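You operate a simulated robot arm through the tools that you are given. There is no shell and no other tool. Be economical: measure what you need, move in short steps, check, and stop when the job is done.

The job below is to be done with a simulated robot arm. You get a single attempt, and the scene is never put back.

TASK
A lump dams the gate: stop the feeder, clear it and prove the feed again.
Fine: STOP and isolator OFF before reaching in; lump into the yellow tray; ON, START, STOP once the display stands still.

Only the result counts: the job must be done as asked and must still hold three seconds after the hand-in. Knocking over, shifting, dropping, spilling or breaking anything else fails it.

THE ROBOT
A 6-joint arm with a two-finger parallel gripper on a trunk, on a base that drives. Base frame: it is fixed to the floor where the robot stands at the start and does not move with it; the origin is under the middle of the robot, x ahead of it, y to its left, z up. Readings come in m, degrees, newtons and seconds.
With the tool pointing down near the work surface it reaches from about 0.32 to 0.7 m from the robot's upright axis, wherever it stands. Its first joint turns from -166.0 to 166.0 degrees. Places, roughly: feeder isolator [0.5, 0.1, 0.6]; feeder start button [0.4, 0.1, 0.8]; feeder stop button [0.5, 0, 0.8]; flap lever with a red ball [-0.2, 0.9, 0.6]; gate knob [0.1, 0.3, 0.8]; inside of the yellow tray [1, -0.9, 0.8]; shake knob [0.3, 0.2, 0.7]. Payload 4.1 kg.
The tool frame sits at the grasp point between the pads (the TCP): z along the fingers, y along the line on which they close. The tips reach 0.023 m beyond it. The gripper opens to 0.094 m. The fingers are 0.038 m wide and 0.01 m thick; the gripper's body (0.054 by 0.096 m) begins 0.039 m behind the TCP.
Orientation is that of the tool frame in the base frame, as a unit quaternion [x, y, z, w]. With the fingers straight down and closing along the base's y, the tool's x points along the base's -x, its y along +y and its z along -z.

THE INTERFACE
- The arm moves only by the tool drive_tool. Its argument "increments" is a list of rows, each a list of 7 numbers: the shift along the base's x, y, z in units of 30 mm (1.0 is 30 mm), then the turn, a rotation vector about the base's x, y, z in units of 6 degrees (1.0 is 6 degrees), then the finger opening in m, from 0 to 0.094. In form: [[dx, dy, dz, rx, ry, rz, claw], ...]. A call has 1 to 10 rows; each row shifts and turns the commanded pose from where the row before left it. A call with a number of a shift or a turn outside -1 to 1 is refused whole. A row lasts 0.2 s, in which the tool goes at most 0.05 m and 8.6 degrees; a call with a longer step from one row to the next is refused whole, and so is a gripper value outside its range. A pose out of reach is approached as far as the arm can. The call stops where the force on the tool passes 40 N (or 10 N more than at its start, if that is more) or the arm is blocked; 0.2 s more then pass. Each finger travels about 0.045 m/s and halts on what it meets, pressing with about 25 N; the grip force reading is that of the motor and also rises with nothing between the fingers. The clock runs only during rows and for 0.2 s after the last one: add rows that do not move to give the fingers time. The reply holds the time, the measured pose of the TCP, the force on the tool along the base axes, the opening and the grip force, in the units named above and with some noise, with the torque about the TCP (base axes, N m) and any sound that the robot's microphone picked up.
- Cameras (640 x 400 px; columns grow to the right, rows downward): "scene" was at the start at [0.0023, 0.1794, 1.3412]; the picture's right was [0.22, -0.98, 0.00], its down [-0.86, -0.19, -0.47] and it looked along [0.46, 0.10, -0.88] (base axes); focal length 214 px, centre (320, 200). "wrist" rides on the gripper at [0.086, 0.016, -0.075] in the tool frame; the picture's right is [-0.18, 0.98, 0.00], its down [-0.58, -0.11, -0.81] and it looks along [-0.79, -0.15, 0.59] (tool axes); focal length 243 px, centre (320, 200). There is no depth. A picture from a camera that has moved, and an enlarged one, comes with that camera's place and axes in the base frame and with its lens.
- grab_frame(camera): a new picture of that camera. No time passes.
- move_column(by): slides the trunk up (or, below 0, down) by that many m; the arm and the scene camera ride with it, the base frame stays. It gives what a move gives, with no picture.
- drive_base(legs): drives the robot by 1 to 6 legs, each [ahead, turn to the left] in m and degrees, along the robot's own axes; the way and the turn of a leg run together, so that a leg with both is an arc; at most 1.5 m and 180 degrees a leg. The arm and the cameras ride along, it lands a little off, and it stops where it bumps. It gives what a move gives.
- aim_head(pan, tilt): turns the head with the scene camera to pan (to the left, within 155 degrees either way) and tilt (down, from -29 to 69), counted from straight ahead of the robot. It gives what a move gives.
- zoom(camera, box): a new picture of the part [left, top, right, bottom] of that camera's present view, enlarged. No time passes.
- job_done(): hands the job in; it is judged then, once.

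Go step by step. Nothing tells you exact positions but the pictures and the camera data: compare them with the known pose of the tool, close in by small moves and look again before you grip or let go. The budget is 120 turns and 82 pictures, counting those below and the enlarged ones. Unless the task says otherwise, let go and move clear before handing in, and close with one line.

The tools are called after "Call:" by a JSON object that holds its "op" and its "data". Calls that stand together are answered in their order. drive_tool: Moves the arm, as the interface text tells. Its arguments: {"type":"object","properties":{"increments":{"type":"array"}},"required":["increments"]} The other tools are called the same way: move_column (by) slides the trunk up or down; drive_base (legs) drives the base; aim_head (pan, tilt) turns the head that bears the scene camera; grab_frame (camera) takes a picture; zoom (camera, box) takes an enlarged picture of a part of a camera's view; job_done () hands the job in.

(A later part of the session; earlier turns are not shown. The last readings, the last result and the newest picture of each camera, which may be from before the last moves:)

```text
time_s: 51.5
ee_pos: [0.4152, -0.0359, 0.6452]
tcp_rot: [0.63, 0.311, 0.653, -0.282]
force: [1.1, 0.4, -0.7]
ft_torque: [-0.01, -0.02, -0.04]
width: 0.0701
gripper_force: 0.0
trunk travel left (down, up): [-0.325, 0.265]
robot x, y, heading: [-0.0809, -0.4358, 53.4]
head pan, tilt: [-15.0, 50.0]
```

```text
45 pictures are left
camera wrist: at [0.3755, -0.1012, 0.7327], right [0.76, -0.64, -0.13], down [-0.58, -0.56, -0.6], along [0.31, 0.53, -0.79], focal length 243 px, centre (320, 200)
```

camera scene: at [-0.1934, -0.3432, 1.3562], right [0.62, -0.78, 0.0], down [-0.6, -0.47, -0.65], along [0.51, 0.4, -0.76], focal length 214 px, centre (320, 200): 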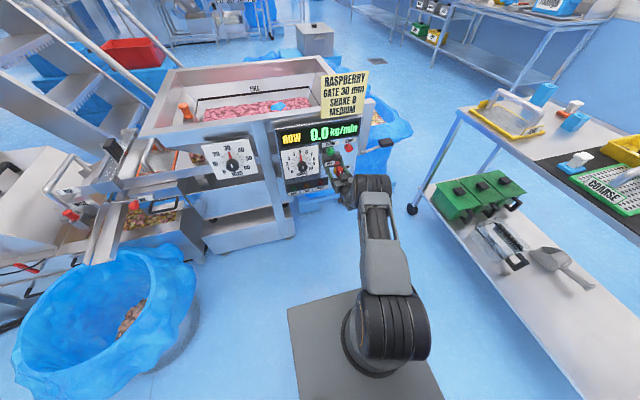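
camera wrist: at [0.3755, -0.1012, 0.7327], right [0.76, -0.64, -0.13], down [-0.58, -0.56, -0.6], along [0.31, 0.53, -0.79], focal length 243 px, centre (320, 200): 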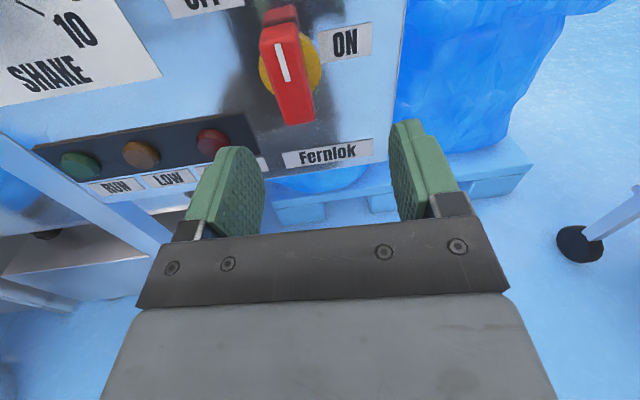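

The 180° roll works and the view is upright. I correct lateral and yaw, advance and grip again.

Call:
{"op": "drive_tool", "data": {"increments": [[-0.45, 0.33, 0, 0, 0, 0.57, 0.07], [0, 0, 0, -0.6, -0.8, 0, 0.07], [0.45, 0.6, 0, 0, 0, 0, 0.07], [0.45, 0.6, 0, 0, 0, 0, 0.07], [0.45, 0.6, 0, 0, 0, 0, 0.07], [0.45, 0.6, 0, 0, 0, 0, 0.07], [0, 0, 0, 0, 0, 0, 0.07]]}}

Call:
{"op": "grab_frame", "data": {"camera": "wrist"}}

```text
time_s: 53.1
ee_pos: [0.4562, 0.0479, 0.6454]
tcp_rot: [0.602, 0.363, 0.66, -0.266]
force: [-1.2, -0.1, 0.8]
ft_torque: [0.01, -0.02, -0.02]
width: 0.0701
gripper_force: 0.0
trunk travel left (down, up): [-0.325, 0.265]
robot x, y, heading: [-0.0815, -0.4382, 53.5]
head pan, tilt: [-15.0, 50.0]
```

```text
44 pictures are left
camera wrist: at [0.4125, -0.0157, 0.7334], right [0.8, -0.6, -0.03], down [-0.49, -0.63, -0.6], along [0.34, 0.49, -0.8], focal length 243 px, centre (320, 200)
```

wrist: 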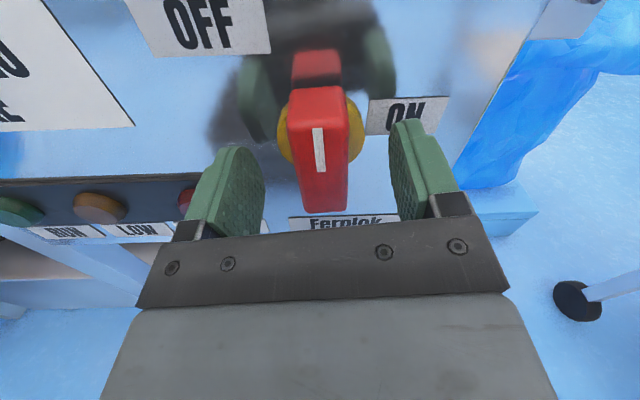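

Call:
{"op": "drive_tool", "data": {"increments": [[0, 0, 0, 0, 0, 0, 0.03], [0, 0, 0, 0, 0, 0, 0.015], [0, 0, 0, 0, 0, 0, 0.015], [0, 0, 0, -0.6, -0.8, 0, 0.015], [0, 0, 0, -0.6, -0.8, 0, 0.015], [0, 0, 0, -0.6, -0.8, 0, 0.015], [0, 0, 0, -0.6, -0.8, 0, 0.015], [0, 0, 0, -0.6, -0.8, 0, 0.015], [0, 0, 0, -0.6, -0.8, 0, 0.015]]}}

Call:
{"op": "grab_frame", "data": {"camera": "wrist"}}

```text
time_s: 55.1
ee_pos: [0.4555, 0.0475, 0.6457]
tcp_rot: [0.459, 0.533, 0.709, -0.053]
force: [0.7, 0.5, 0.8]
ft_torque: [1.17, 2.22, 0.81]
width: 0.0319
gripper_force: 45.1
trunk travel left (down, up): [-0.325, 0.265]
robot x, y, heading: [-0.0814, -0.4406, 53.4]
head pan, tilt: [-15.0, 50.0]
```

```text
43 pictures are left
camera wrist: at [0.3713, 0.0149, 0.7179], right [0.66, -0.5, 0.56], down [-0.21, -0.84, -0.5], along [0.72, 0.21, -0.66], focal length 243 px, centre (320, 200)
```

wrist: 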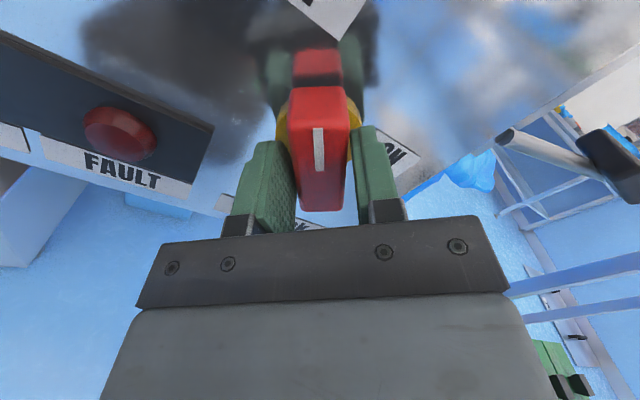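

Call:
{"op": "drive_tool", "data": {"increments": [[0, 0, 0, -0.6, -0.8, 0, 0.015], [0, 0, 0, -0.6, -0.8, 0, 0.015], [0, 0, 0, -0.6, -0.8, 0, 0.015], [0, 0, 0, 0, 0, 0, 0.015]]}}

Call:
{"op": "grab_frame", "data": {"camera": "wrist"}}

Call:
{"op": "zoom", "data": {"camera": "scene", "box": [270, 110, 430, 230]}}

```text
time_s: 56.1
ee_pos: [0.4554, 0.0464, 0.6458]
tcp_rot: [0.371, 0.599, 0.708, 0.056]
force: [-1.4, 2.4, -1.4]
ft_torque: [2.13, 3.31, 0.89]
width: 0.0475
gripper_force: 45.0
trunk travel left (down, up): [-0.325, 0.265]
robot x, y, heading: [-0.0822, -0.4394, 53.2]
head pan, tilt: [-15.0, 50.0]
```

```text
42 pictures are left
camera wrist: at [0.3556, 0.0263, 0.6992], right [0.49, -0.37, 0.79], down [-0.1, -0.92, -0.37], along [0.87, 0.1, -0.49], focal length 243 px, centre (320, 200)
```

wrist: 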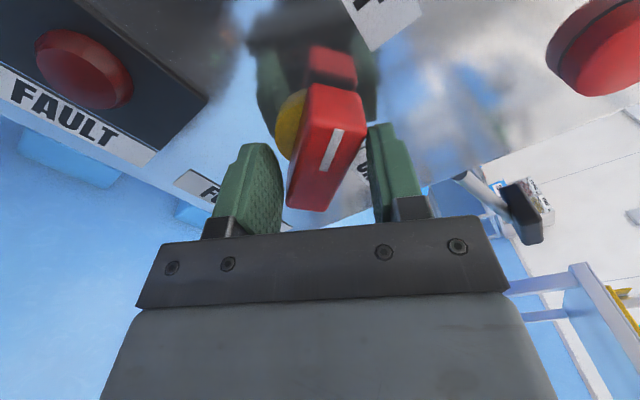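

```text
3.33 times, centred on (350, 170) of scene
camera zoom: at [-0.1899, -0.3406, 1.3562], right [0.62, -0.78, 0.0], down [-0.6, -0.48, -0.64], along [0.5, 0.4, -0.77], focal length 715 px, centre (220, 300)
```

zoom: 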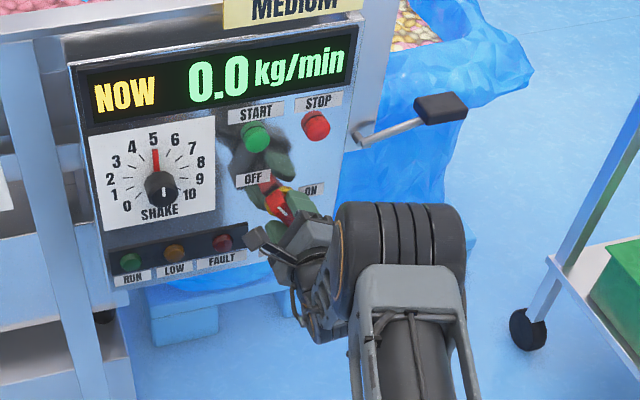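

The bar now resists strongly (about 4 N m) — likely at its end stop. I release, back off and look.

Call:
{"op": "drive_tool", "data": {"increments": [[0, 0, 0, 0.6, 0.8, 0, 0.06], [0, 0, 0, 0.6, 0.8, 0, 0.08], [0, 0, 0, 0, 0, 0, 0.08], [0, 0, 0, 0, 0, 0, 0.08], [-0.45, -0.6, 0, 0, 0, 0, 0.08], [-0.45, -0.6, 0, 0, 0, 0, 0.08], [-0.45, -0.6, 0, 0, 0, 0, 0.08], [-0.45, -0.6, 0, 0, 0, 0, 0.08]]}}

Call:
{"op": "grab_frame", "data": {"camera": "wrist"}}

Call:
{"op": "zoom", "data": {"camera": "scene", "box": [270, 110, 430, 230]}}

```text
time_s: 57.9
ee_pos: [0.4021, -0.0259, 0.6472]
tcp_rot: [0.429, 0.557, 0.711, -0.015]
force: [0.8, -0.3, -0.4]
ft_torque: [0.06, -0.01, 0.01]
width: 0.0801
gripper_force: 0.0
trunk travel left (down, up): [-0.325, 0.265]
robot x, y, heading: [-0.0788, -0.4385, 53.5]
head pan, tilt: [-15.0, 50.0]
```

```text
40 pictures are left
camera wrist: at [0.3108, -0.0532, 0.7134], right [0.61, -0.46, 0.65], down [-0.17, -0.87, -0.46], along [0.78, 0.17, -0.61], focal length 243 px, centre (320, 200)
```

wrist: 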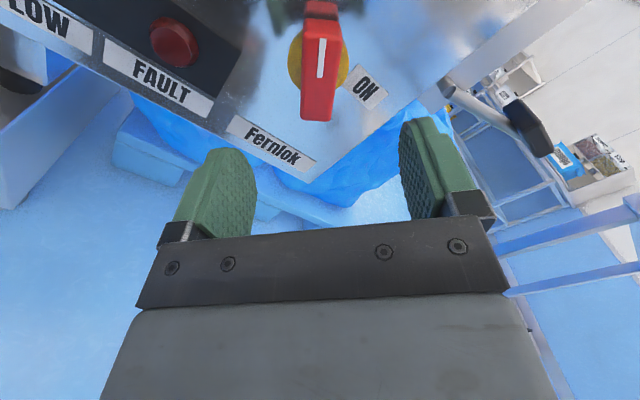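

```text
3.33 times, centred on (350, 170) of scene
camera zoom: at [-0.1903, -0.3404, 1.3562], right [0.62, -0.78, 0.0], down [-0.6, -0.48, -0.64], along [0.5, 0.4, -0.77], focal length 715 px, centre (220, 300)
```

zoom: 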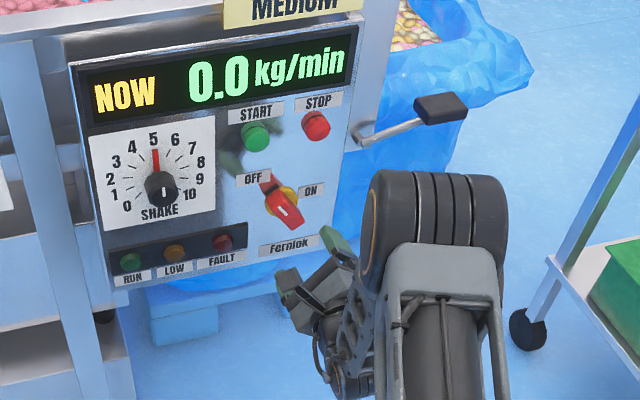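

The bar points at OFF and is against its stop. Next: raise trunk and tool, turn the tool down, and drive closer to the hopper's gate end to find the lump.

Call:
{"op": "move_column", "data": {"by": 0.265}}

Call:
{"op": "drive_tool", "data": {"increments": [[-0.3, -0.4, 0.9, 0, 0, 0, 0.08], [-0.3, -0.4, 0.9, 0, 0, 0, 0.05], [0, 0, 1, -0.8, 0.6, 0, 0.05], [0, 0, 1, -0.8, 0.6, 0, 0.05], [0, 0, 1, -0.8, 0.6, 0, 0.05], [0, 0, 1, -0.8, 0.6, 0, 0.05], [0, 0, 1, -0.8, 0.6, 0, 0.05], [0, 0, 1, -0.8, 0.6, 0, 0.05], [0, 0, 1, -0.8, 0.6, 0, 0.05], [0, 0, 1, -0.8, 0.6, 0, 0.05]]}}

Call:
{"op": "drive_tool", "data": {"increments": [[0, 0, 0, -0.8, 0.6, 0, 0.05], [0, 0, 0, -0.8, 0.6, 0, 0.05], [0, 0, 0, -0.8, 0.6, 0, 0.05], [0, 0, 0, -0.8, 0.6, 0, 0.05], [0, 0, 0, -0.8, 0.6, 0, 0.05], [0, 0, 0, -0.8, 0.6, 0, 0.05], [0, 0, 0, -0.8, 0.6, 0, 0.05]]}}

```text
time_s: 60.6
ee_pos: [0.4013, -0.0271, 0.9132]
tcp_rot: [0.43, 0.557, 0.71, -0.016]
force: [-0.3, 0.4, 0.1]
ft_torque: [0.01, -0.01, 0.0]
width: 0.08
gripper_force: 0.1
trunk travel left (down, up): [-0.59, 0.0]
robot x, y, heading: [-0.0815, -0.4379, 53.1]
head pan, tilt: [-15.0, 50.0]
```

```text
time_s: 62.8
ee_pos: [0.384, -0.0496, 1.2065]
tcp_rot: [0.572, 0.735, 0.365, -0.01]
force: [0.1, 0.5, -1.3]
ft_torque: [0.02, 0.03, 0.04]
width: 0.0499
gripper_force: 0.1
trunk travel left (down, up): [-0.59, 0.0]
robot x, y, heading: [-0.0805, -0.4398, 53.1]
head pan, tilt: [-15.0, 50.0]
```

```text
time_s: 64.4
ee_pos: [0.3834, -0.0495, 1.2072]
tcp_rot: [0.615, 0.789, 0.004, -0.003]
force: [0.2, -0.4, -0.1]
ft_torque: [0.01, 0.03, -0.02]
width: 0.05
gripper_force: 0.1
trunk travel left (down, up): [-0.59, 0.0]
robot x, y, heading: [-0.0793, -0.4379, 53.5]
head pan, tilt: [-15.0, 50.0]
```

Call:
{"op": "drive_base", "data": {"legs": [[0, 37], [0.4, 0], [0, -20]]}}

Call:
{"op": "aim_head", "data": {"pan": 0, "tilt": 60}}

Call:
{"op": "grab_frame", "data": {"camera": "scene"}}

Call:
{"op": "grab_frame", "data": {"camera": "wrist"}}

```text
time_s: 69.7
ee_pos: [0.2487, 0.4656, 1.2069]
tcp_rot: [0.492, 0.871, 0.005, -0.004]
force: [1.5, -0.9, 1.7]
ft_torque: [0.0, 0.02, 0.0]
width: 0.0499
gripper_force: 0.0
trunk travel left (down, up): [-0.59, 0.0]
robot x, y, heading: [-0.082, -0.0418, 70.3]
head pan, tilt: [-15.0, 50.0]
```

```text
time_s: 70.5
ee_pos: [0.2488, 0.465, 1.2057]
tcp_rot: [0.491, 0.871, 0.004, -0.005]
force: [-0.2, 0.6, 0.4]
ft_torque: [-0.02, -0.01, 0.01]
width: 0.0502
gripper_force: 0.0
trunk travel left (down, up): [-0.59, 0.0]
robot x, y, heading: [-0.0827, -0.043, 70.5]
head pan, tilt: [0.0, 60.0]
```

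```text
38 pictures are left
camera scene: at [-0.2377, 0.0197, 1.6086], right [0.94, -0.34, 0.0], down [-0.29, -0.81, -0.5], along [0.17, 0.47, -0.87], focal length 214 px, centre (320, 200)
```

scene: 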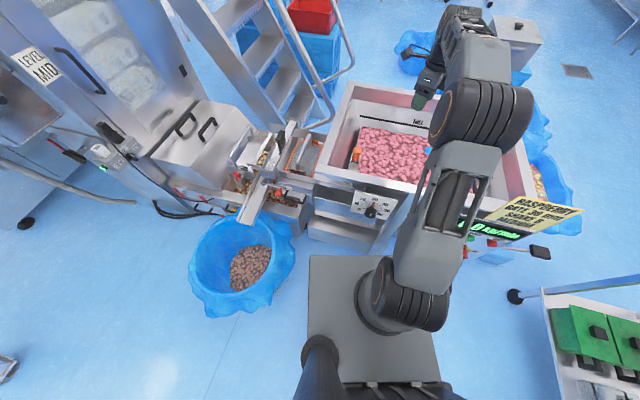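

```text
37 pictures are left
camera wrist: at [0.2183, 0.5457, 1.282], right [0.94, 0.35, 0.0], down [0.21, -0.56, 0.8], along [0.28, -0.75, -0.6], focal length 243 px, centre (320, 200)
```

wrist: 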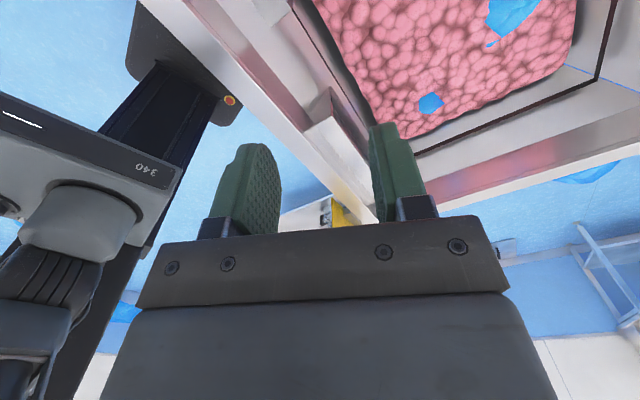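

Call:
{"op": "zoom", "data": {"camera": "scene", "box": [310, 90, 438, 190]}}

Call:
{"op": "zoom", "data": {"camera": "scene", "box": [216, 100, 344, 230]}}

```text
4.00 times, centred on (374, 140) of scene
camera zoom: at [-0.2377, 0.0197, 1.6086], right [0.94, -0.34, 0.0], down [-0.29, -0.81, -0.5], along [0.17, 0.47, -0.87], focal length 858 px, centre (104, 440)
```

zoom: 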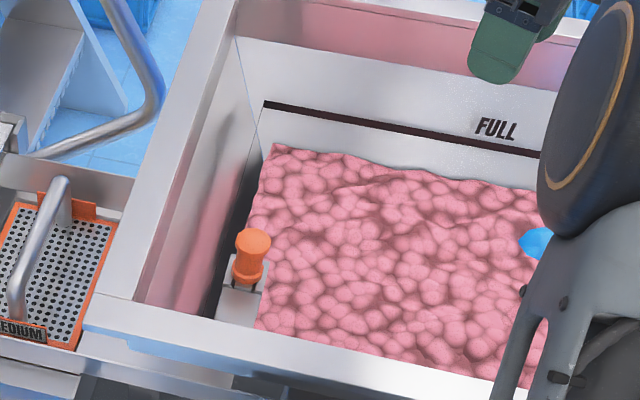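

```text
3.08 times, centred on (280, 165) of scene
camera zoom: at [-0.2377, 0.0197, 1.6086], right [0.94, -0.34, 0.0], down [-0.29, -0.81, -0.5], along [0.17, 0.47, -0.87], focal length 660 px, centre (443, 308)
```

zoom: 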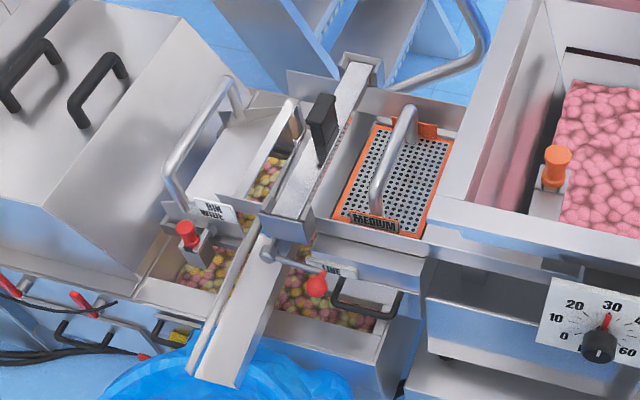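

I move the wrist camera over the far left of the hopper, looking back along the slot at the gate end.

Call:
{"op": "drive_tool", "data": {"increments": [[-0.17, 0.77, -0.2, 0, 0, -1, 0.05], [-0.17, 0.77, -0.2, 0, 0, -1, 0.05], [-0.17, 0.77, -0.2, 0, 0, -1, 0.05], [-0.17, 0.77, -0.2, 0, 0, -1, 0.05], [-0.17, 0.77, -0.2, 0, 0, -1, 0.05], [-0.17, 0.77, -0.2, 0, 0, -1, 0.05], [-0.17, 0.77, -0.2, 0, 0, -1, 0.05], [-0.17, 0.77, -0.2, 0, 0, -1, 0.05], [-0.17, 0.77, -0.2, 0, 0, -1, 0.05]]}}

Call:
{"op": "grab_frame", "data": {"camera": "wrist"}}

```text
time_s: 72.5
ee_pos: [0.1939, 0.5961, 1.1437]
tcp_rot: [0.801, 0.599, 0.006, -0.002]
force: [-0.9, 0.5, -0.3]
ft_torque: [0.0, 0.01, 0.0]
width: 0.0502
gripper_force: 0.0
out of reach, approached as far as the arm can: row 5, 6, 7, 8, 9
trunk travel left (down, up): [-0.59, 0.0]
robot x, y, heading: [-0.0835, -0.0446, 70.1]
head pan, tilt: [0.0, 60.0]
```

```text
34 pictures are left
camera wrist: at [0.2336, 0.6725, 1.2202], right [0.89, -0.45, 0.0], down [-0.27, -0.54, 0.8], along [-0.36, -0.71, -0.6], focal length 243 px, centre (320, 200)
```

wrist: 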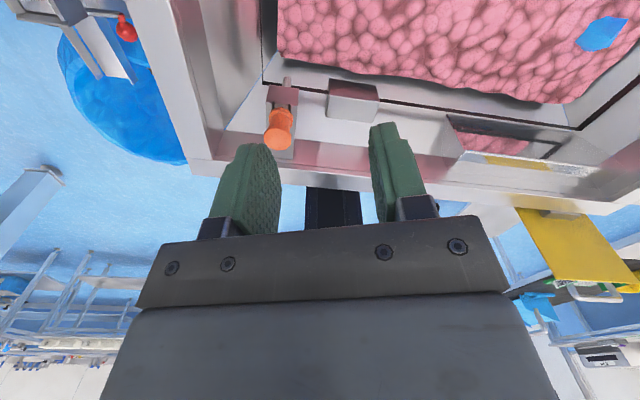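

Call:
{"op": "zoom", "data": {"camera": "wrist", "box": [200, 0, 400, 160]}}

```text
2.50 times, centred on (300, 80) of wrist
camera zoom: at [0.2336, 0.6725, 1.2202], right [0.89, -0.45, 0.0], down [-0.27, -0.54, 0.8], along [-0.36, -0.71, -0.6], focal length 606 px, centre (370, 500)
```

zoom: 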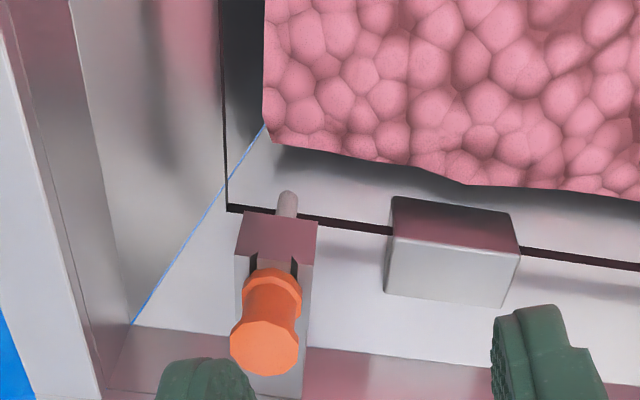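

The lump isn't visible from above. I'll back off and lower the trunk to look at the gate end from lower down in front.

Call:
{"op": "drive_base", "data": {"legs": [[-0.55, 0]]}}

Call:
{"op": "move_column", "data": {"by": -0.5}}

Call:
{"op": "aim_head", "data": {"pan": -8, "tilt": 22}}

Call:
{"op": "grab_frame", "data": {"camera": "scene"}}

```text
time_s: 75.6
ee_pos: [0.0077, 0.0777, 1.1447]
tcp_rot: [0.8, 0.6, 0.006, -0.002]
force: [-0.1, 1.0, -0.3]
ft_torque: [0.05, -0.01, -0.02]
width: 0.0501
gripper_force: 0.1
trunk travel left (down, up): [-0.59, 0.0]
robot x, y, heading: [-0.2686, -0.5595, 70.3]
head pan, tilt: [0.0, 60.0]
```

```text
refused: -0.5 is not a number from -0.4 to 0.4
```

```text
time_s: 76.7
ee_pos: [0.0083, 0.0771, 1.1445]
tcp_rot: [0.8, 0.6, 0.006, -0.003]
force: [-0.7, 0.6, 0.3]
ft_torque: [0.01, 0.0, 0.02]
width: 0.0502
gripper_force: 0.2
trunk travel left (down, up): [-0.59, 0.0]
robot x, y, heading: [-0.2662, -0.558, 70.3]
head pan, tilt: [-8.0, 22.0]
```

```text
32 pictures are left
camera scene: at [-0.4026, -0.4798, 1.6634], right [0.89, -0.46, 0.0], down [-0.17, -0.33, -0.93], along [0.43, 0.82, -0.38], focal length 214 px, centre (320, 200)
```

scene: 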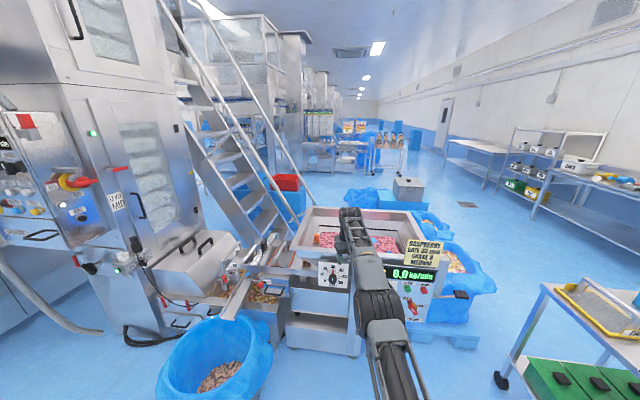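

Call:
{"op": "move_column", "data": {"by": -0.4}}

Call:
{"op": "zoom", "data": {"camera": "scene", "box": [230, 110, 390, 210]}}

```text
time_s: 80.5
ee_pos: [0.0082, 0.0769, 0.7445]
tcp_rot: [0.799, 0.601, 0.005, -0.003]
force: [-0.3, 0.1, 0.1]
ft_torque: [-0.04, -0.01, -0.03]
width: 0.0498
gripper_force: 0.1
trunk travel left (down, up): [-0.19, 0.4]
robot x, y, heading: [-0.2683, -0.5579, 70.8]
head pan, tilt: [-8.0, 22.0]
```

```text
4.00 times, centred on (310, 160) of scene
camera zoom: at [-0.4026, -0.4798, 1.2635], right [0.89, -0.46, 0.0], down [-0.17, -0.33, -0.93], along [0.43, 0.82, -0.37], focal length 858 px, centre (360, 360)
```

zoom: 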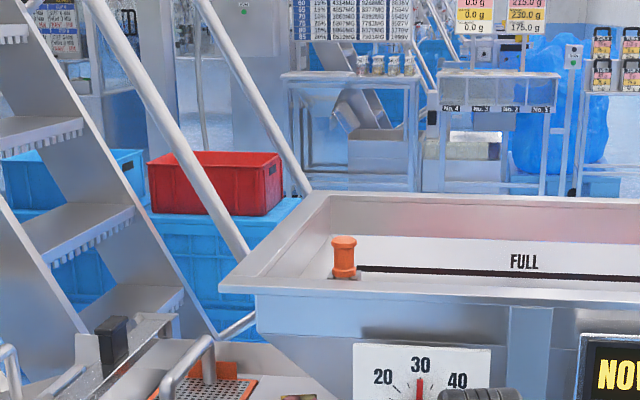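

Call:
{"op": "zoom", "data": {"camera": "scene", "box": [210, 170, 370, 270]}}

```text
4.00 times, centred on (290, 220) of scene
camera zoom: at [-0.4026, -0.4798, 1.2635], right [0.89, -0.46, 0.0], down [-0.17, -0.33, -0.93], along [0.43, 0.82, -0.37], focal length 858 px, centre (440, 120)
```

zoom: 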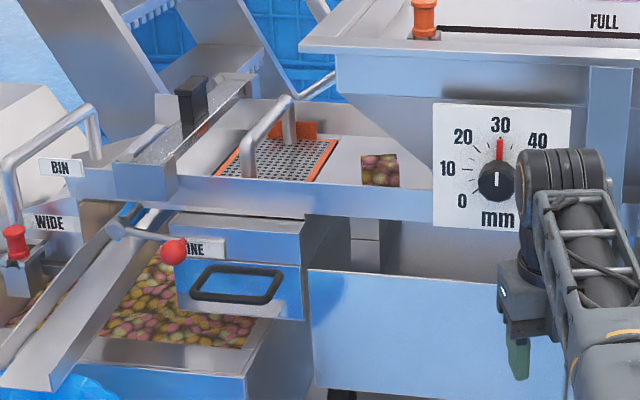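

Found it: a fruit clump sits on the pan just left of the gate, under the hopper's sloped left wall, near (0.06, 0.59, 0.72). I raise up, turn the tool to point under that wall from the left, and then drive closer.

Call:
{"op": "move_column", "data": {"by": 0.35}}

Call:
{"op": "drive_tool", "data": {"increments": [[-0.4, 0, 0, 0, 0, 1, 0.09], [-0.4, 0, 0, 0, 0, 1, 0.09], [-0.4, 0, 0, 0, 0, 1, 0.09], [-0.4, 0, 0, 0, 0, 1, 0.09], [-0.4, 0, 0, 0, 0, 1, 0.09], [0, 0, 0, 0, 0, 1, 0.09], [0, 0, 0, 0, 0, 1, 0.09], [0, 0, 0, 0, 0, 1, 0.09], [0, 0, 0, 0, 0, 1, 0.09], [0, 0, 0, 0, 0, 1, 0.09]]}}

Call:
{"op": "drive_tool", "data": {"increments": [[0, 0, 0, 0, 0, 1, 0.09], [0, 0, 0, 0, 0, 1, 0.09], [0, 0, 0, 0, 0, 1, 0.09], [0, 0, 0, 0, 0, 1, 0.09], [0, 0, 0, -0.6, -0.8, 0, 0.09], [0, 0, 0, -0.6, -0.8, 0, 0.09], [0, 0, 0, -0.6, -0.8, 0, 0.09], [0, 0, 0, -0.6, -0.8, 0, 0.09], [0, 0, 0, -0.6, -0.8, 0, 0.09]]}}

Call:
{"op": "drive_base", "data": {"legs": [[0.55, 0]]}}

Call:
{"op": "aim_head", "data": {"pan": 25, "tilt": 50}}

Call:
{"op": "grab_frame", "data": {"camera": "wrist"}}

Call:
{"op": "grab_frame", "data": {"camera": "scene"}}

```text
time_s: 83.9
ee_pos: [0.0076, 0.0778, 1.0935]
tcp_rot: [0.8, 0.6, 0.006, -0.004]
force: [0.4, -0.3, -0.7]
ft_torque: [0.0, 0.0, -0.03]
width: 0.0499
gripper_force: 0.0
trunk travel left (down, up): [-0.54, 0.05]
robot x, y, heading: [-0.2677, -0.5602, 70.4]
head pan, tilt: [-8.0, 22.0]
```

```text
time_s: 86.1
ee_pos: [-0.0522, 0.0772, 1.095]
tcp_rot: [0.392, 0.92, 0.004, -0.006]
force: [-0.5, 0.0, -0.3]
ft_torque: [0.0, 0.02, -0.02]
width: 0.0901
gripper_force: 0.1
trunk travel left (down, up): [-0.54, 0.05]
robot x, y, heading: [-0.2668, -0.5627, 70.2]
head pan, tilt: [-8.0, 22.0]
```

```text
time_s: 88.1
ee_pos: [-0.0554, 0.0669, 1.0925]
tcp_rot: [0.187, 0.949, -0.11, 0.228]
force: [-0.5, 0.0, 0.4]
ft_torque: [0.04, 0.01, -0.01]
width: 0.0903
gripper_force: 0.0
out of reach, approached as far as the arm can: row 8, 9
trunk travel left (down, up): [-0.54, 0.05]
robot x, y, heading: [-0.2718, -0.5622, 70.3]
head pan, tilt: [-8.0, 22.0]
```

```text
time_s: 91.3
ee_pos: [0.1299, 0.5835, 1.0917]
tcp_rot: [0.188, 0.949, -0.112, 0.227]
force: [1.2, 0.7, -0.6]
ft_torque: [0.0, 0.01, 0.02]
width: 0.0901
gripper_force: 0.0
trunk travel left (down, up): [-0.54, 0.05]
robot x, y, heading: [-0.0851, -0.0438, 70.3]
head pan, tilt: [-8.0, 22.0]
```

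```text
time_s: 92.3
ee_pos: [0.1301, 0.5838, 1.0917]
tcp_rot: [0.187, 0.949, -0.111, 0.227]
force: [0.0, -0.5, 0.6]
ft_torque: [-0.03, -0.02, 0.0]
width: 0.0902
gripper_force: 0.1
trunk travel left (down, up): [-0.54, 0.05]
robot x, y, heading: [-0.0834, -0.0447, 70.4]
head pan, tilt: [25.0, 50.0]
```

```text
29 pictures are left
camera wrist: at [0.0365, 0.646, 1.1141], right [0.55, 0.83, -0.04], down [0.12, -0.04, 0.99], along [0.83, -0.55, -0.12], focal length 243 px, centre (320, 200)
```

wrist: 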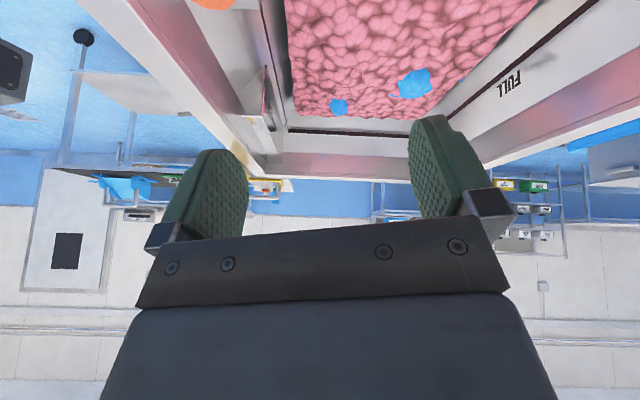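

```text
28 pictures are left
camera scene: at [-0.2684, 0.031, 1.5712], right [1.0, 0.09, 0.0], down [0.07, -0.76, -0.64], along [-0.06, 0.64, -0.77], focal length 214 px, centre (320, 200)
```

scene: 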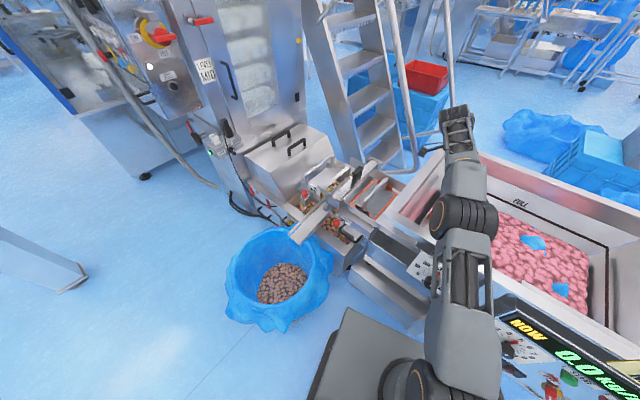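

I move the tool left of the hopper rim, upright, to look at the clump with the wrist camera.

Call:
{"op": "drive_tool", "data": {"increments": [[-0.9, 0, 0, 0.54, 0.72, 0, 0.09], [-0.9, 0, 0, 0.54, 0.72, 0, 0.09], [-0.9, 0, 0, 0.54, 0.72, 0, 0.09], [-0.9, 0, 0, 0.54, 0.72, 0, 0.09], [-0.9, 0, 0, 0.54, 0.72, 0, 0.09], [-0.9, 0, -0.6, 0, 0, 0, 0.09], [-0.9, 0, -0.6, 0, 0, 0, 0.09], [-0.9, 0, -0.6, 0, 0, 0, 0.09]]}}

Call:
{"op": "grab_frame", "data": {"camera": "wrist"}}

```text
time_s: 94.1
ee_pos: [-0.0863, 0.5829, 1.0388]
tcp_rot: [0.194, 0.981, -0.01, 0.018]
force: [-0.4, -0.4, 0.5]
ft_torque: [-0.03, -0.01, 0.01]
width: 0.0901
gripper_force: 0.1
trunk travel left (down, up): [-0.54, 0.05]
robot x, y, heading: [-0.084, -0.0419, 70.3]
head pan, tilt: [25.0, 50.0]
```

```text
27 pictures are left
camera wrist: at [-0.1619, 0.6315, 1.1089], right [0.54, 0.84, 0.0], down [0.47, -0.3, 0.83], along [0.69, -0.45, -0.56], focal length 243 px, centre (320, 200)
```

wrist: 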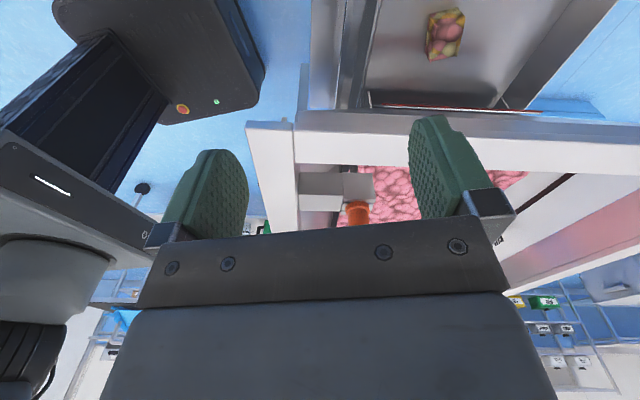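

The clump stands on the pan just outside the gate, about (0.11, 0.71, 0.65). I enlarge both views to size it and check clearance to the screen handle.

Call:
{"op": "zoom", "data": {"camera": "wrist", "box": [360, 0, 560, 125]}}

Call:
{"op": "zoom", "data": {"camera": "scene", "box": [290, 120, 450, 250]}}

```text
3.20 times, centred on (460, 62) of wrist
camera zoom: at [-0.1619, 0.6315, 1.1089], right [0.54, 0.84, 0.0], down [0.47, -0.3, 0.83], along [0.69, -0.45, -0.56], focal length 776 px, centre (-128, 640)
```

zoom: 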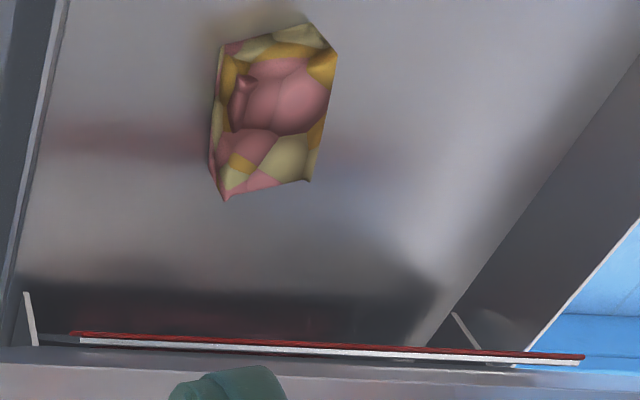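

```text
3.08 times, centred on (370, 185) of scene
camera zoom: at [-0.2688, 0.0309, 1.5711], right [1.0, 0.09, 0.0], down [0.07, -0.76, -0.64], along [-0.06, 0.64, -0.77], focal length 660 px, centre (166, 246)
```

zoom: 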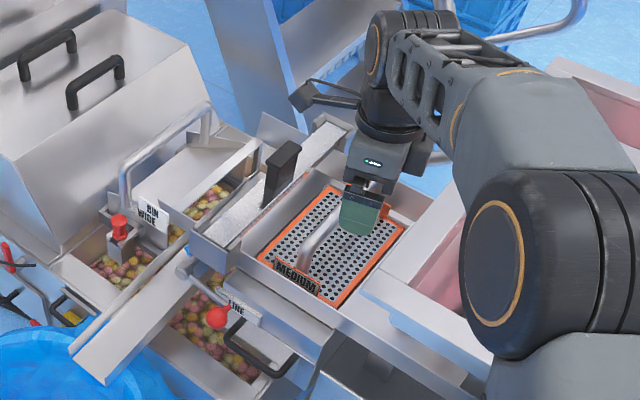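

The clump is out of reach from here. I shift the base left and forward with a short back-and-forth, facing the hopper squarely.

Call:
{"op": "drive_tool", "data": {"increments": [[0, 0, 1, 0, 0, 0, 0.09], [0, 0, 1, 0, 0, 0, 0.09]]}}

Call:
{"op": "drive_base", "data": {"legs": [[0, -51.4], [-0.14, 0], [0, 34], [0.21, 0]]}}

Call:
{"op": "aim_head", "data": {"pan": 40, "tilt": 55}}

Call:
{"op": "grab_frame", "data": {"camera": "scene"}}

```text
time_s: 94.7
ee_pos: [-0.0854, 0.583, 1.0981]
tcp_rot: [0.194, 0.981, -0.01, 0.017]
force: [-0.5, 0.0, 0.1]
ft_torque: [0.02, 0.02, 0.01]
width: 0.09
gripper_force: 0.0
trunk travel left (down, up): [-0.54, 0.05]
robot x, y, heading: [-0.0825, -0.0463, 70.2]
head pan, tilt: [25.0, 50.0]
```

```text
time_s: 101.2
ee_pos: [0.1042, 0.6767, 1.0975]
tcp_rot: [0.343, 0.939, -0.013, 0.015]
force: [0.3, 0.2, 0.2]
ft_torque: [-0.02, -0.01, -0.01]
width: 0.0898
gripper_force: 0.1
trunk travel left (down, up): [-0.54, 0.05]
robot x, y, heading: [-0.0859, 0.0784, 52.6]
head pan, tilt: [25.0, 50.0]
```

```text
time_s: 102.0
ee_pos: [0.1034, 0.6754, 1.0988]
tcp_rot: [0.343, 0.939, -0.012, 0.016]
force: [-0.2, -0.3, 0.3]
ft_torque: [-0.01, -0.05, 0.04]
width: 0.0902
gripper_force: 0.1
trunk travel left (down, up): [-0.54, 0.05]
robot x, y, heading: [-0.0877, 0.0788, 52.8]
head pan, tilt: [40.0, 55.0]
```

```text
24 pictures are left
camera scene: at [-0.2591, 0.2037, 1.5647], right [1.0, 0.04, 0.0], down [0.03, -0.82, -0.57], along [-0.02, 0.57, -0.82], focal length 214 px, centre (320, 200)
```

scene: 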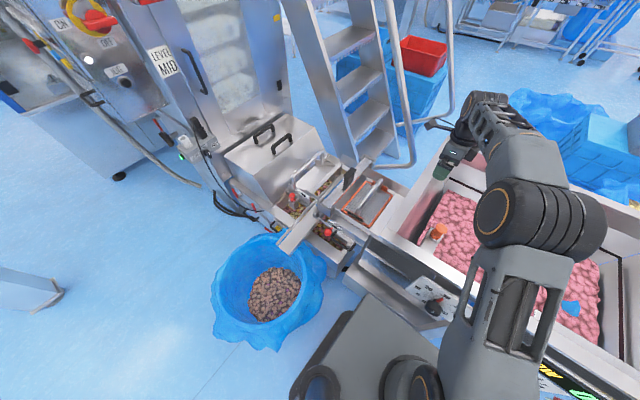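

Call:
{"op": "drive_tool", "data": {"increments": [[-0.66, 0.71, 0, -0.5, -0.66, 0.12, 0.09], [-0.66, 0.71, 0, -0.5, -0.66, 0.12, 0.09], [-0.66, 0.71, 0, -0.5, -0.66, 0.12, 0.09], [-0.66, 0.71, 0, -0.5, -0.66, 0.12, 0.09], [0, 0, 0, 0, 0, 0, 0.09]]}}

Call:
{"op": "grab_frame", "data": {"camera": "wrist"}}

```text
time_s: 103.2
ee_pos: [0.0204, 0.7202, 1.0872]
tcp_rot: [0.315, 0.93, -0.062, 0.181]
force: [-0.1, 0.1, 0.2]
ft_torque: [-0.01, 0.01, -0.02]
width: 0.0899
gripper_force: 0.1
out of reach, approached as far as the arm can: row 3, 4
trunk travel left (down, up): [-0.54, 0.05]
robot x, y, heading: [-0.0848, 0.0794, 52.5]
head pan, tilt: [40.0, 55.0]
```

```text
23 pictures are left
camera wrist: at [-0.0548, 0.799, 1.1242], right [0.73, 0.68, 0.07], down [0.12, -0.23, 0.97], along [0.67, -0.7, -0.25], focal length 243 px, centre (320, 200)
```

wrist: 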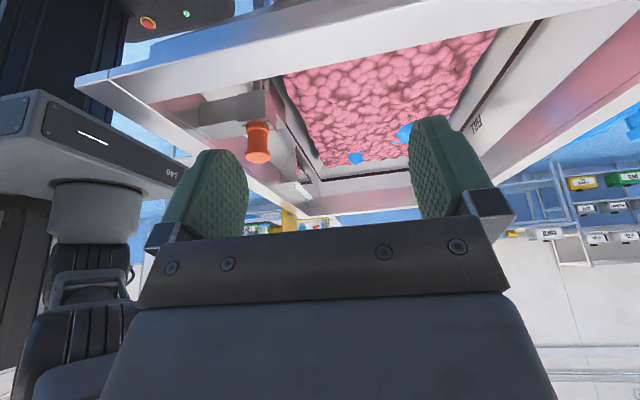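

Call:
{"op": "move_column", "data": {"by": -0.08}}

Call:
{"op": "drive_tool", "data": {"increments": [[-0.2, 0.7, 0, 0, 0, 0, 0.09], [-0.1, 0.7, 0, 0, 0, 0, 0.09], [0, 0, 0, 0, 0, 0, 0.09]]}}

```text
time_s: 104.3
ee_pos: [0.0203, 0.7209, 1.0076]
tcp_rot: [0.315, 0.93, -0.061, 0.181]
force: [0.7, 0.1, -0.1]
ft_torque: [0.02, -0.04, 0.0]
width: 0.0898
gripper_force: 0.1
trunk travel left (down, up): [-0.46, 0.13]
robot x, y, heading: [-0.0836, 0.079, 52.6]
head pan, tilt: [40.0, 55.0]
```

```text
time_s: 105.1
ee_pos: [0.0108, 0.7257, 1.0004]
tcp_rot: [0.313, 0.93, -0.061, 0.181]
force: [1.0, -0.4, 0.0]
ft_torque: [-0.04, -0.02, 0.01]
width: 0.0899
gripper_force: 0.1
out of reach, approached as far as the arm can: row 1, 2
trunk travel left (down, up): [-0.46, 0.13]
robot x, y, heading: [-0.0833, 0.0778, 52.3]
head pan, tilt: [40.0, 55.0]
```

Reach is just enough if I go down close to the rim. I descend vertically left of the rim first and then look.

Call:
{"op": "drive_tool", "data": {"increments": [[0, 0, -0.8, 0, 0, 0, 0.09], [0, 0, -0.8, 0, 0, 0, 0.09], [0, 0, -0.8, 0, 0, 0, 0.09], [0, 0, -0.8, 0, 0, 0, 0.09], [0, 0, 0, 0, 0, 0, 0.09]]}}

Call:
{"op": "grab_frame", "data": {"camera": "wrist"}}

```text
time_s: 106.3
ee_pos: [0.01, 0.7246, 0.9053]
tcp_rot: [0.314, 0.93, -0.062, 0.181]
force: [0.4, -0.4, -0.4]
ft_torque: [0.01, -0.01, 0.0]
width: 0.0901
gripper_force: 0.1
trunk travel left (down, up): [-0.46, 0.13]
robot x, y, heading: [-0.0882, 0.0774, 52.5]
head pan, tilt: [40.0, 55.0]
```

```text
22 pictures are left
camera wrist: at [-0.0658, 0.8029, 0.9414], right [0.73, 0.68, 0.07], down [0.12, -0.23, 0.97], along [0.67, -0.7, -0.25], focal length 243 px, centre (320, 200)
```

wrist: 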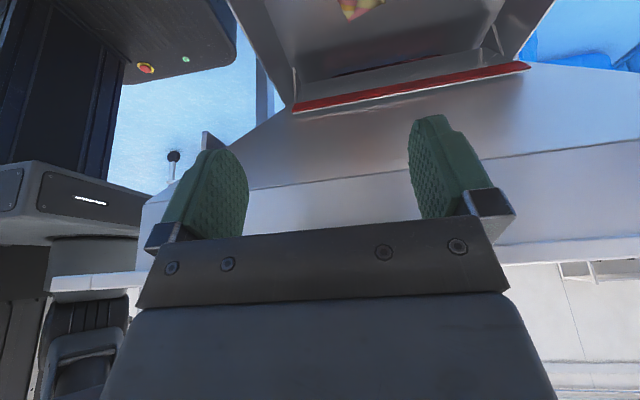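

The clump is visible under the rim, but the camera side would meet the screen's handle bar. I rise again and roll the tool 90° about its own axis so the camera faces the front instead.

Call:
{"op": "drive_tool", "data": {"increments": [[0, 0, 0.9, 0, 0, 0, 0.08], [0, 0, 0.9, 0, 0, 0, 0.08], [0, 0, 0.9, 0, 0, 0, 0.08], [0, 0, 0.9, 0, 0, 0, 0.08], [-0.53, -0.1, 0, -0.274, 0.205, 0.94, 0.08], [-0.53, -0.1, 0, -0.274, 0.205, 0.94, 0.08], [-0.53, -0.1, 0, -0.274, 0.205, 0.94, 0.08], [0, 0, 0, -0.274, 0.205, 0.94, 0.08], [0, 0, 0, -0.274, 0.205, 0.94, 0.08], [0, 0, 0, -0.274, 0.205, 0.94, 0.08]]}}

Call:
{"op": "drive_tool", "data": {"increments": [[0, 0, 0, -0.274, 0.205, 0.94, 0.08], [0, 0, 0, -0.274, 0.205, 0.94, 0.08], [0, 0, 0, -0.274, 0.205, 0.94, 0.08], [0, 0, 0, -0.274, 0.205, 0.94, 0.08], [0, 0, 0, -0.274, 0.205, 0.94, 0.08], [0, 0, 0, -0.274, 0.205, 0.94, 0.08], [0, 0, 0, -0.274, 0.205, 0.94, 0.08], [0, 0, 0, -0.274, 0.205, 0.94, 0.08], [0, 0, 0, -0.274, 0.205, 0.94, 0.08], [0, 0, 0, 0, 0, 0, 0.08]]}}

Call:
{"op": "grab_frame", "data": {"camera": "wrist"}}

```text
time_s: 108.5
ee_pos: [-0.0381, 0.7149, 1.0127]
tcp_rot: [0.007, 0.982, -0.105, 0.158]
force: [-0.2, 0.1, -0.5]
ft_torque: [0.02, 0.03, 0.01]
width: 0.0802
gripper_force: 0.1
trunk travel left (down, up): [-0.46, 0.13]
robot x, y, heading: [-0.0896, 0.0794, 52.7]
head pan, tilt: [40.0, 55.0]
```

```text
time_s: 110.7
ee_pos: [-0.037, 0.7163, 1.0127]
tcp_rot: [-0.44, 0.88, -0.15, 0.095]
force: [-0.7, 0.5, -0.2]
ft_torque: [-0.02, -0.01, 0.0]
width: 0.0799
gripper_force: 0.1
trunk travel left (down, up): [-0.46, 0.13]
robot x, y, heading: [-0.0896, 0.0766, 52.6]
head pan, tilt: [40.0, 55.0]
```

```text
21 pictures are left
camera wrist: at [-0.1231, 0.6687, 1.0739], right [-0.62, 0.71, -0.33], down [0.19, 0.55, 0.81], along [0.76, 0.45, -0.47], focal length 243 px, centre (320, 200)
```

wrist: 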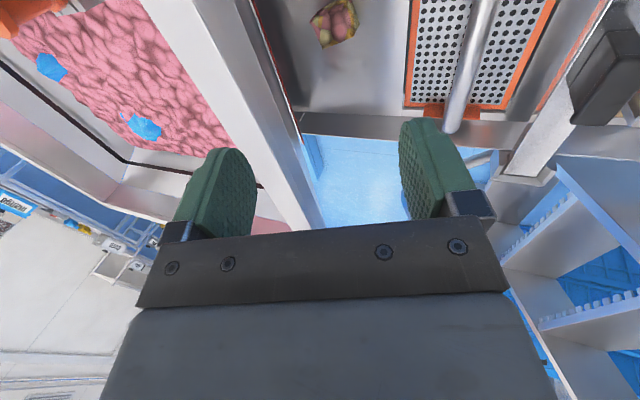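

Clear view: clump at about (0.10, 0.704), the handle bar well left of it, rim right of the tool. I narrow the fingers, tilt slightly more and go down past the rim.

Call:
{"op": "drive_tool", "data": {"increments": [[0, 0, -1, -0.13, -0.18, 0, 0.05], [0, 0, -1, -0.13, -0.18, 0, 0.05], [0, 0, -1, -0.13, -0.18, 0, 0.05], [0.5, 0.01, -0.89, 0, 0, 0, 0.05], [0.5, 0.01, -0.89, 0, 0, 0, 0.05], [0.5, 0.01, -0.89, 0, 0, 0, 0.05], [0, 0, 0, 0, 0, 0, 0.05]]}}

Call:
{"op": "grab_frame", "data": {"camera": "wrist"}}

```text
time_s: 112.3
ee_pos: [0.007, 0.716, 0.8433]
tcp_rot: [-0.438, 0.874, -0.18, 0.111]
force: [0.3, 0.9, 1.5]
ft_torque: [0.02, 0.02, 0.0]
width: 0.05
gripper_force: 0.0
trunk travel left (down, up): [-0.46, 0.13]
robot x, y, heading: [-0.0878, 0.0777, 52.5]
head pan, tilt: [40.0, 55.0]
```

```text
20 pictures are left
camera wrist: at [-0.0815, 0.6719, 0.9004], right [-0.6, 0.69, -0.4], down [0.14, 0.58, 0.8], along [0.79, 0.43, -0.45], focal length 243 px, centre (320, 200)
```

wrist: 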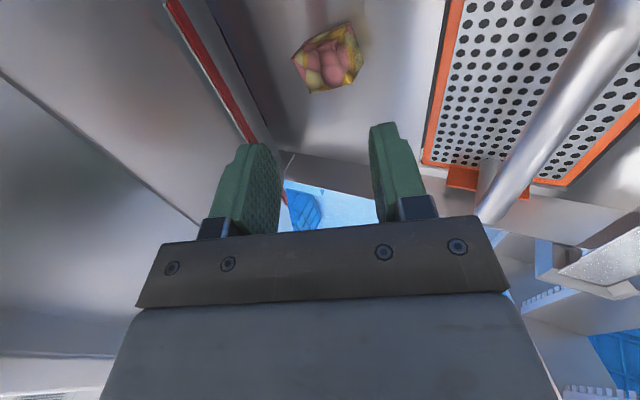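

Call:
{"op": "drive_tool", "data": {"increments": [[0.49, 0.03, -0.82, 0, 0, 0, 0.06], [0.49, 0.03, -0.82, 0, 0, 0, 0.092], [0.49, 0.03, -0.82, 0, 0, 0, 0.092], [0.49, 0.03, -0.82, 0, 0, 0, 0.092], [0, 0, 0, 0, 0, 0, 0.092], [0, 0, 0, 0, 0, 0, 0.092]]}}

Call:
{"op": "grab_frame", "data": {"camera": "wrist"}}

```text
time_s: 113.9
ee_pos: [0.059, 0.7333, 0.7676]
tcp_rot: [-0.438, 0.876, -0.159, 0.125]
force: [0.3, -0.9, -0.3]
ft_torque: [-0.02, 0.03, 0.02]
width: 0.092
gripper_force: 0.1
trunk travel left (down, up): [-0.46, 0.13]
robot x, y, heading: [-0.0882, 0.0784, 53.5]
head pan, tilt: [40.0, 55.0]
stopped in row 6: the arm was blocked; the commanded pose is now the measured one
```

```text
19 pictures are left
camera wrist: at [-0.0294, 0.6847, 0.8227], right [-0.61, 0.7, -0.37], down [0.13, 0.54, 0.83], along [0.78, 0.46, -0.42], focal length 243 px, centre (320, 200)
```

wrist: 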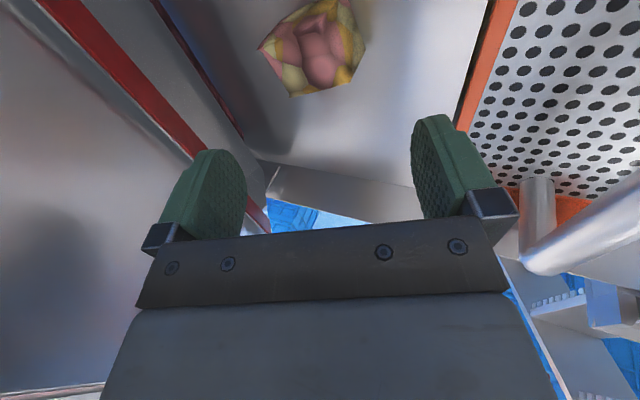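

Something of the arm above the tool touched. I look from the head camera.

Call:
{"op": "grab_frame", "data": {"camera": "scene"}}

```text
18 pictures are left
camera scene: at [-0.2639, 0.1993, 1.4826], right [1.0, 0.06, 0.0], down [0.05, -0.82, -0.57], along [-0.03, 0.57, -0.82], focal length 214 px, centre (320, 200)
```

scene: 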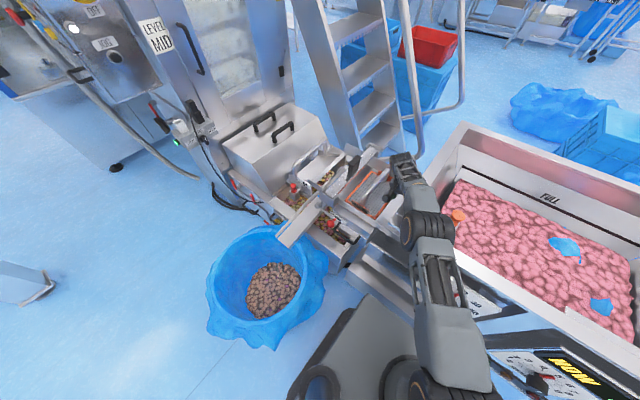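

The elbow joint is at the hopper's front-left rim corner. I retreat up the same line, raise the trunk to lift the elbow, and come down again.

Call:
{"op": "drive_tool", "data": {"increments": [[-0.2, -0.1, 0.4, 0, 0, 0, 0.07], [-0.4, -0.15, 0.7, 0, 0, 0, 0.05], [-0.5, -0.15, 0.85, 0, 0, 0, 0.05], [-0.5, -0.1, 0.85, 0, 0, 0, 0.05], [-0.5, 0, 0.85, 0, 0, 0, 0.05], [-0.5, 0, 0.85, 0, 0, 0, 0.05]]}}

Call:
{"op": "move_column", "data": {"by": 0.13}}

```text
time_s: 115.3
ee_pos: [-0.0159, 0.7165, 0.898]
tcp_rot: [-0.438, 0.876, -0.164, 0.122]
force: [0.0, -0.8, 0.0]
ft_torque: [0.02, 0.01, 0.03]
width: 0.05
gripper_force: 0.1
trunk travel left (down, up): [-0.46, 0.13]
robot x, y, heading: [-0.0875, 0.0811, 52.9]
head pan, tilt: [40.0, 55.0]
```

```text
time_s: 116.9
ee_pos: [-0.0164, 0.7167, 1.0277]
tcp_rot: [-0.437, 0.876, -0.164, 0.12]
force: [-0.3, 0.0, 0.0]
ft_torque: [-0.03, -0.04, 0.03]
width: 0.0498
gripper_force: 0.1
trunk travel left (down, up): [-0.59, 0.0]
robot x, y, heading: [-0.0888, 0.0767, 52.8]
head pan, tilt: [40.0, 55.0]
```

Call:
{"op": "drive_tool", "data": {"increments": [[0, 0, -1, 0, 0, 0, 0.05], [0, 0, -1, 0, 0, 0, 0.05], [0, 0, -1, 0, 0, 0, 0.05], [0, 0, -1, 0, 0, 0, 0.05], [0.45, 0.02, -0.9, 0, 0, 0, 0.05], [0.45, 0.02, -0.9, 0, 0, 0, 0.05], [0.45, 0.02, -0.9, 0, 0, 0, 0.05], [0.45, 0.02, -0.9, 0, 0, 0, 0.092], [0.45, 0.02, -0.9, 0, 0, 0, 0.092], [0.45, 0.02, -0.9, 0, 0, 0, 0.092]]}}

Call:
{"op": "grab_frame", "data": {"camera": "scene"}}

```text
time_s: 119.1
ee_pos: [0.0534, 0.7104, 0.7732]
tcp_rot: [-0.439, 0.876, -0.154, 0.128]
force: [-0.3, -0.6, 0.7]
ft_torque: [-0.01, -0.02, -0.01]
width: 0.092
gripper_force: 0.0
out of reach, approached as far as the arm can: row 9, 10
trunk travel left (down, up): [-0.59, 0.0]
robot x, y, heading: [-0.0896, 0.0777, 53.3]
head pan, tilt: [40.0, 55.0]
```

```text
17 pictures are left
camera scene: at [-0.2649, 0.2022, 1.6158], right [1.0, 0.06, 0.0], down [0.05, -0.82, -0.57], along [-0.03, 0.57, -0.82], focal length 214 px, centre (320, 200)
```

scene: 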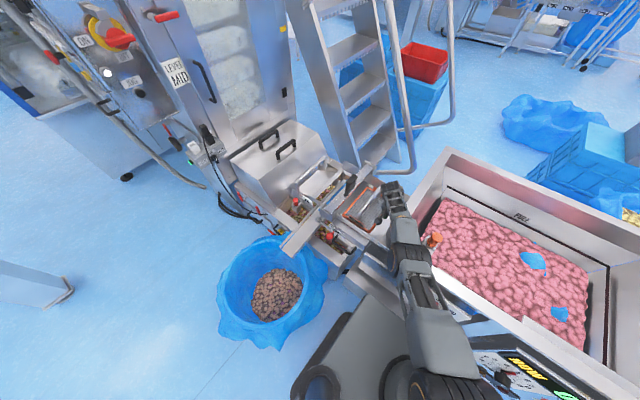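

Now it is reach-limited, not blocked. A trunk height in between should do: I lower the trunk 4 cm.

Call:
{"op": "move_column", "data": {"by": -0.04}}

Call:
{"op": "drive_tool", "data": {"increments": [[0.5, 0.1, -0.1, 0, 0, 0, 0.092], [0.5, 0.1, -0.2, 0, 0, 0, 0.092], [0, 0, -0.3, 0, 0, 0, 0.092]]}}

Call:
{"op": "grab_frame", "data": {"camera": "wrist"}}

```text
time_s: 120.0
ee_pos: [0.0546, 0.7239, 0.7785]
tcp_rot: [-0.431, 0.882, -0.12, 0.15]
force: [-0.1, 0.1, -0.6]
ft_torque: [-0.03, 0.01, 0.02]
width: 0.0921
gripper_force: 0.0
trunk travel left (down, up): [-0.55, 0.04]
robot x, y, heading: [-0.087, 0.0753, 53.1]
head pan, tilt: [40.0, 55.0]
```

```text
time_s: 121.0
ee_pos: [0.0713, 0.7364, 0.7762]
tcp_rot: [-0.456, 0.871, -0.096, 0.159]
force: [-0.1, 0.7, 0.0]
ft_torque: [-0.02, 0.02, -0.01]
width: 0.0921
gripper_force: 0.0
out of reach, approached as far as the arm can: row 1, 2
trunk travel left (down, up): [-0.55, 0.04]
robot x, y, heading: [-0.0861, 0.0847, 56.3]
head pan, tilt: [40.0, 55.0]
stopped in row 3: the arm was blocked; the commanded pose is now the measured one
```

```text
16 pictures are left
camera wrist: at [-0.0134, 0.6753, 0.8246], right [-0.65, 0.71, -0.27], down [0.1, 0.44, 0.89], along [0.75, 0.56, -0.35], focal length 243 px, centre (320, 200)
```

wrist: 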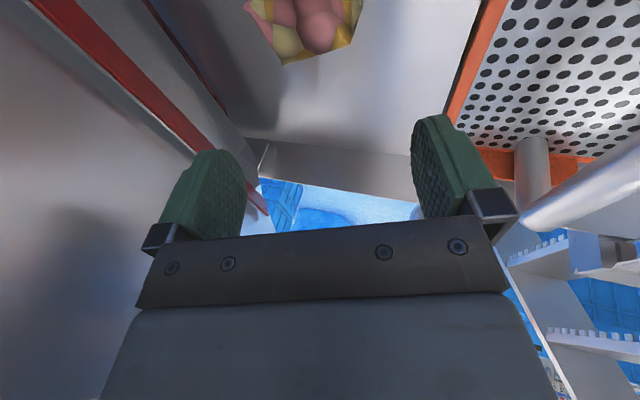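

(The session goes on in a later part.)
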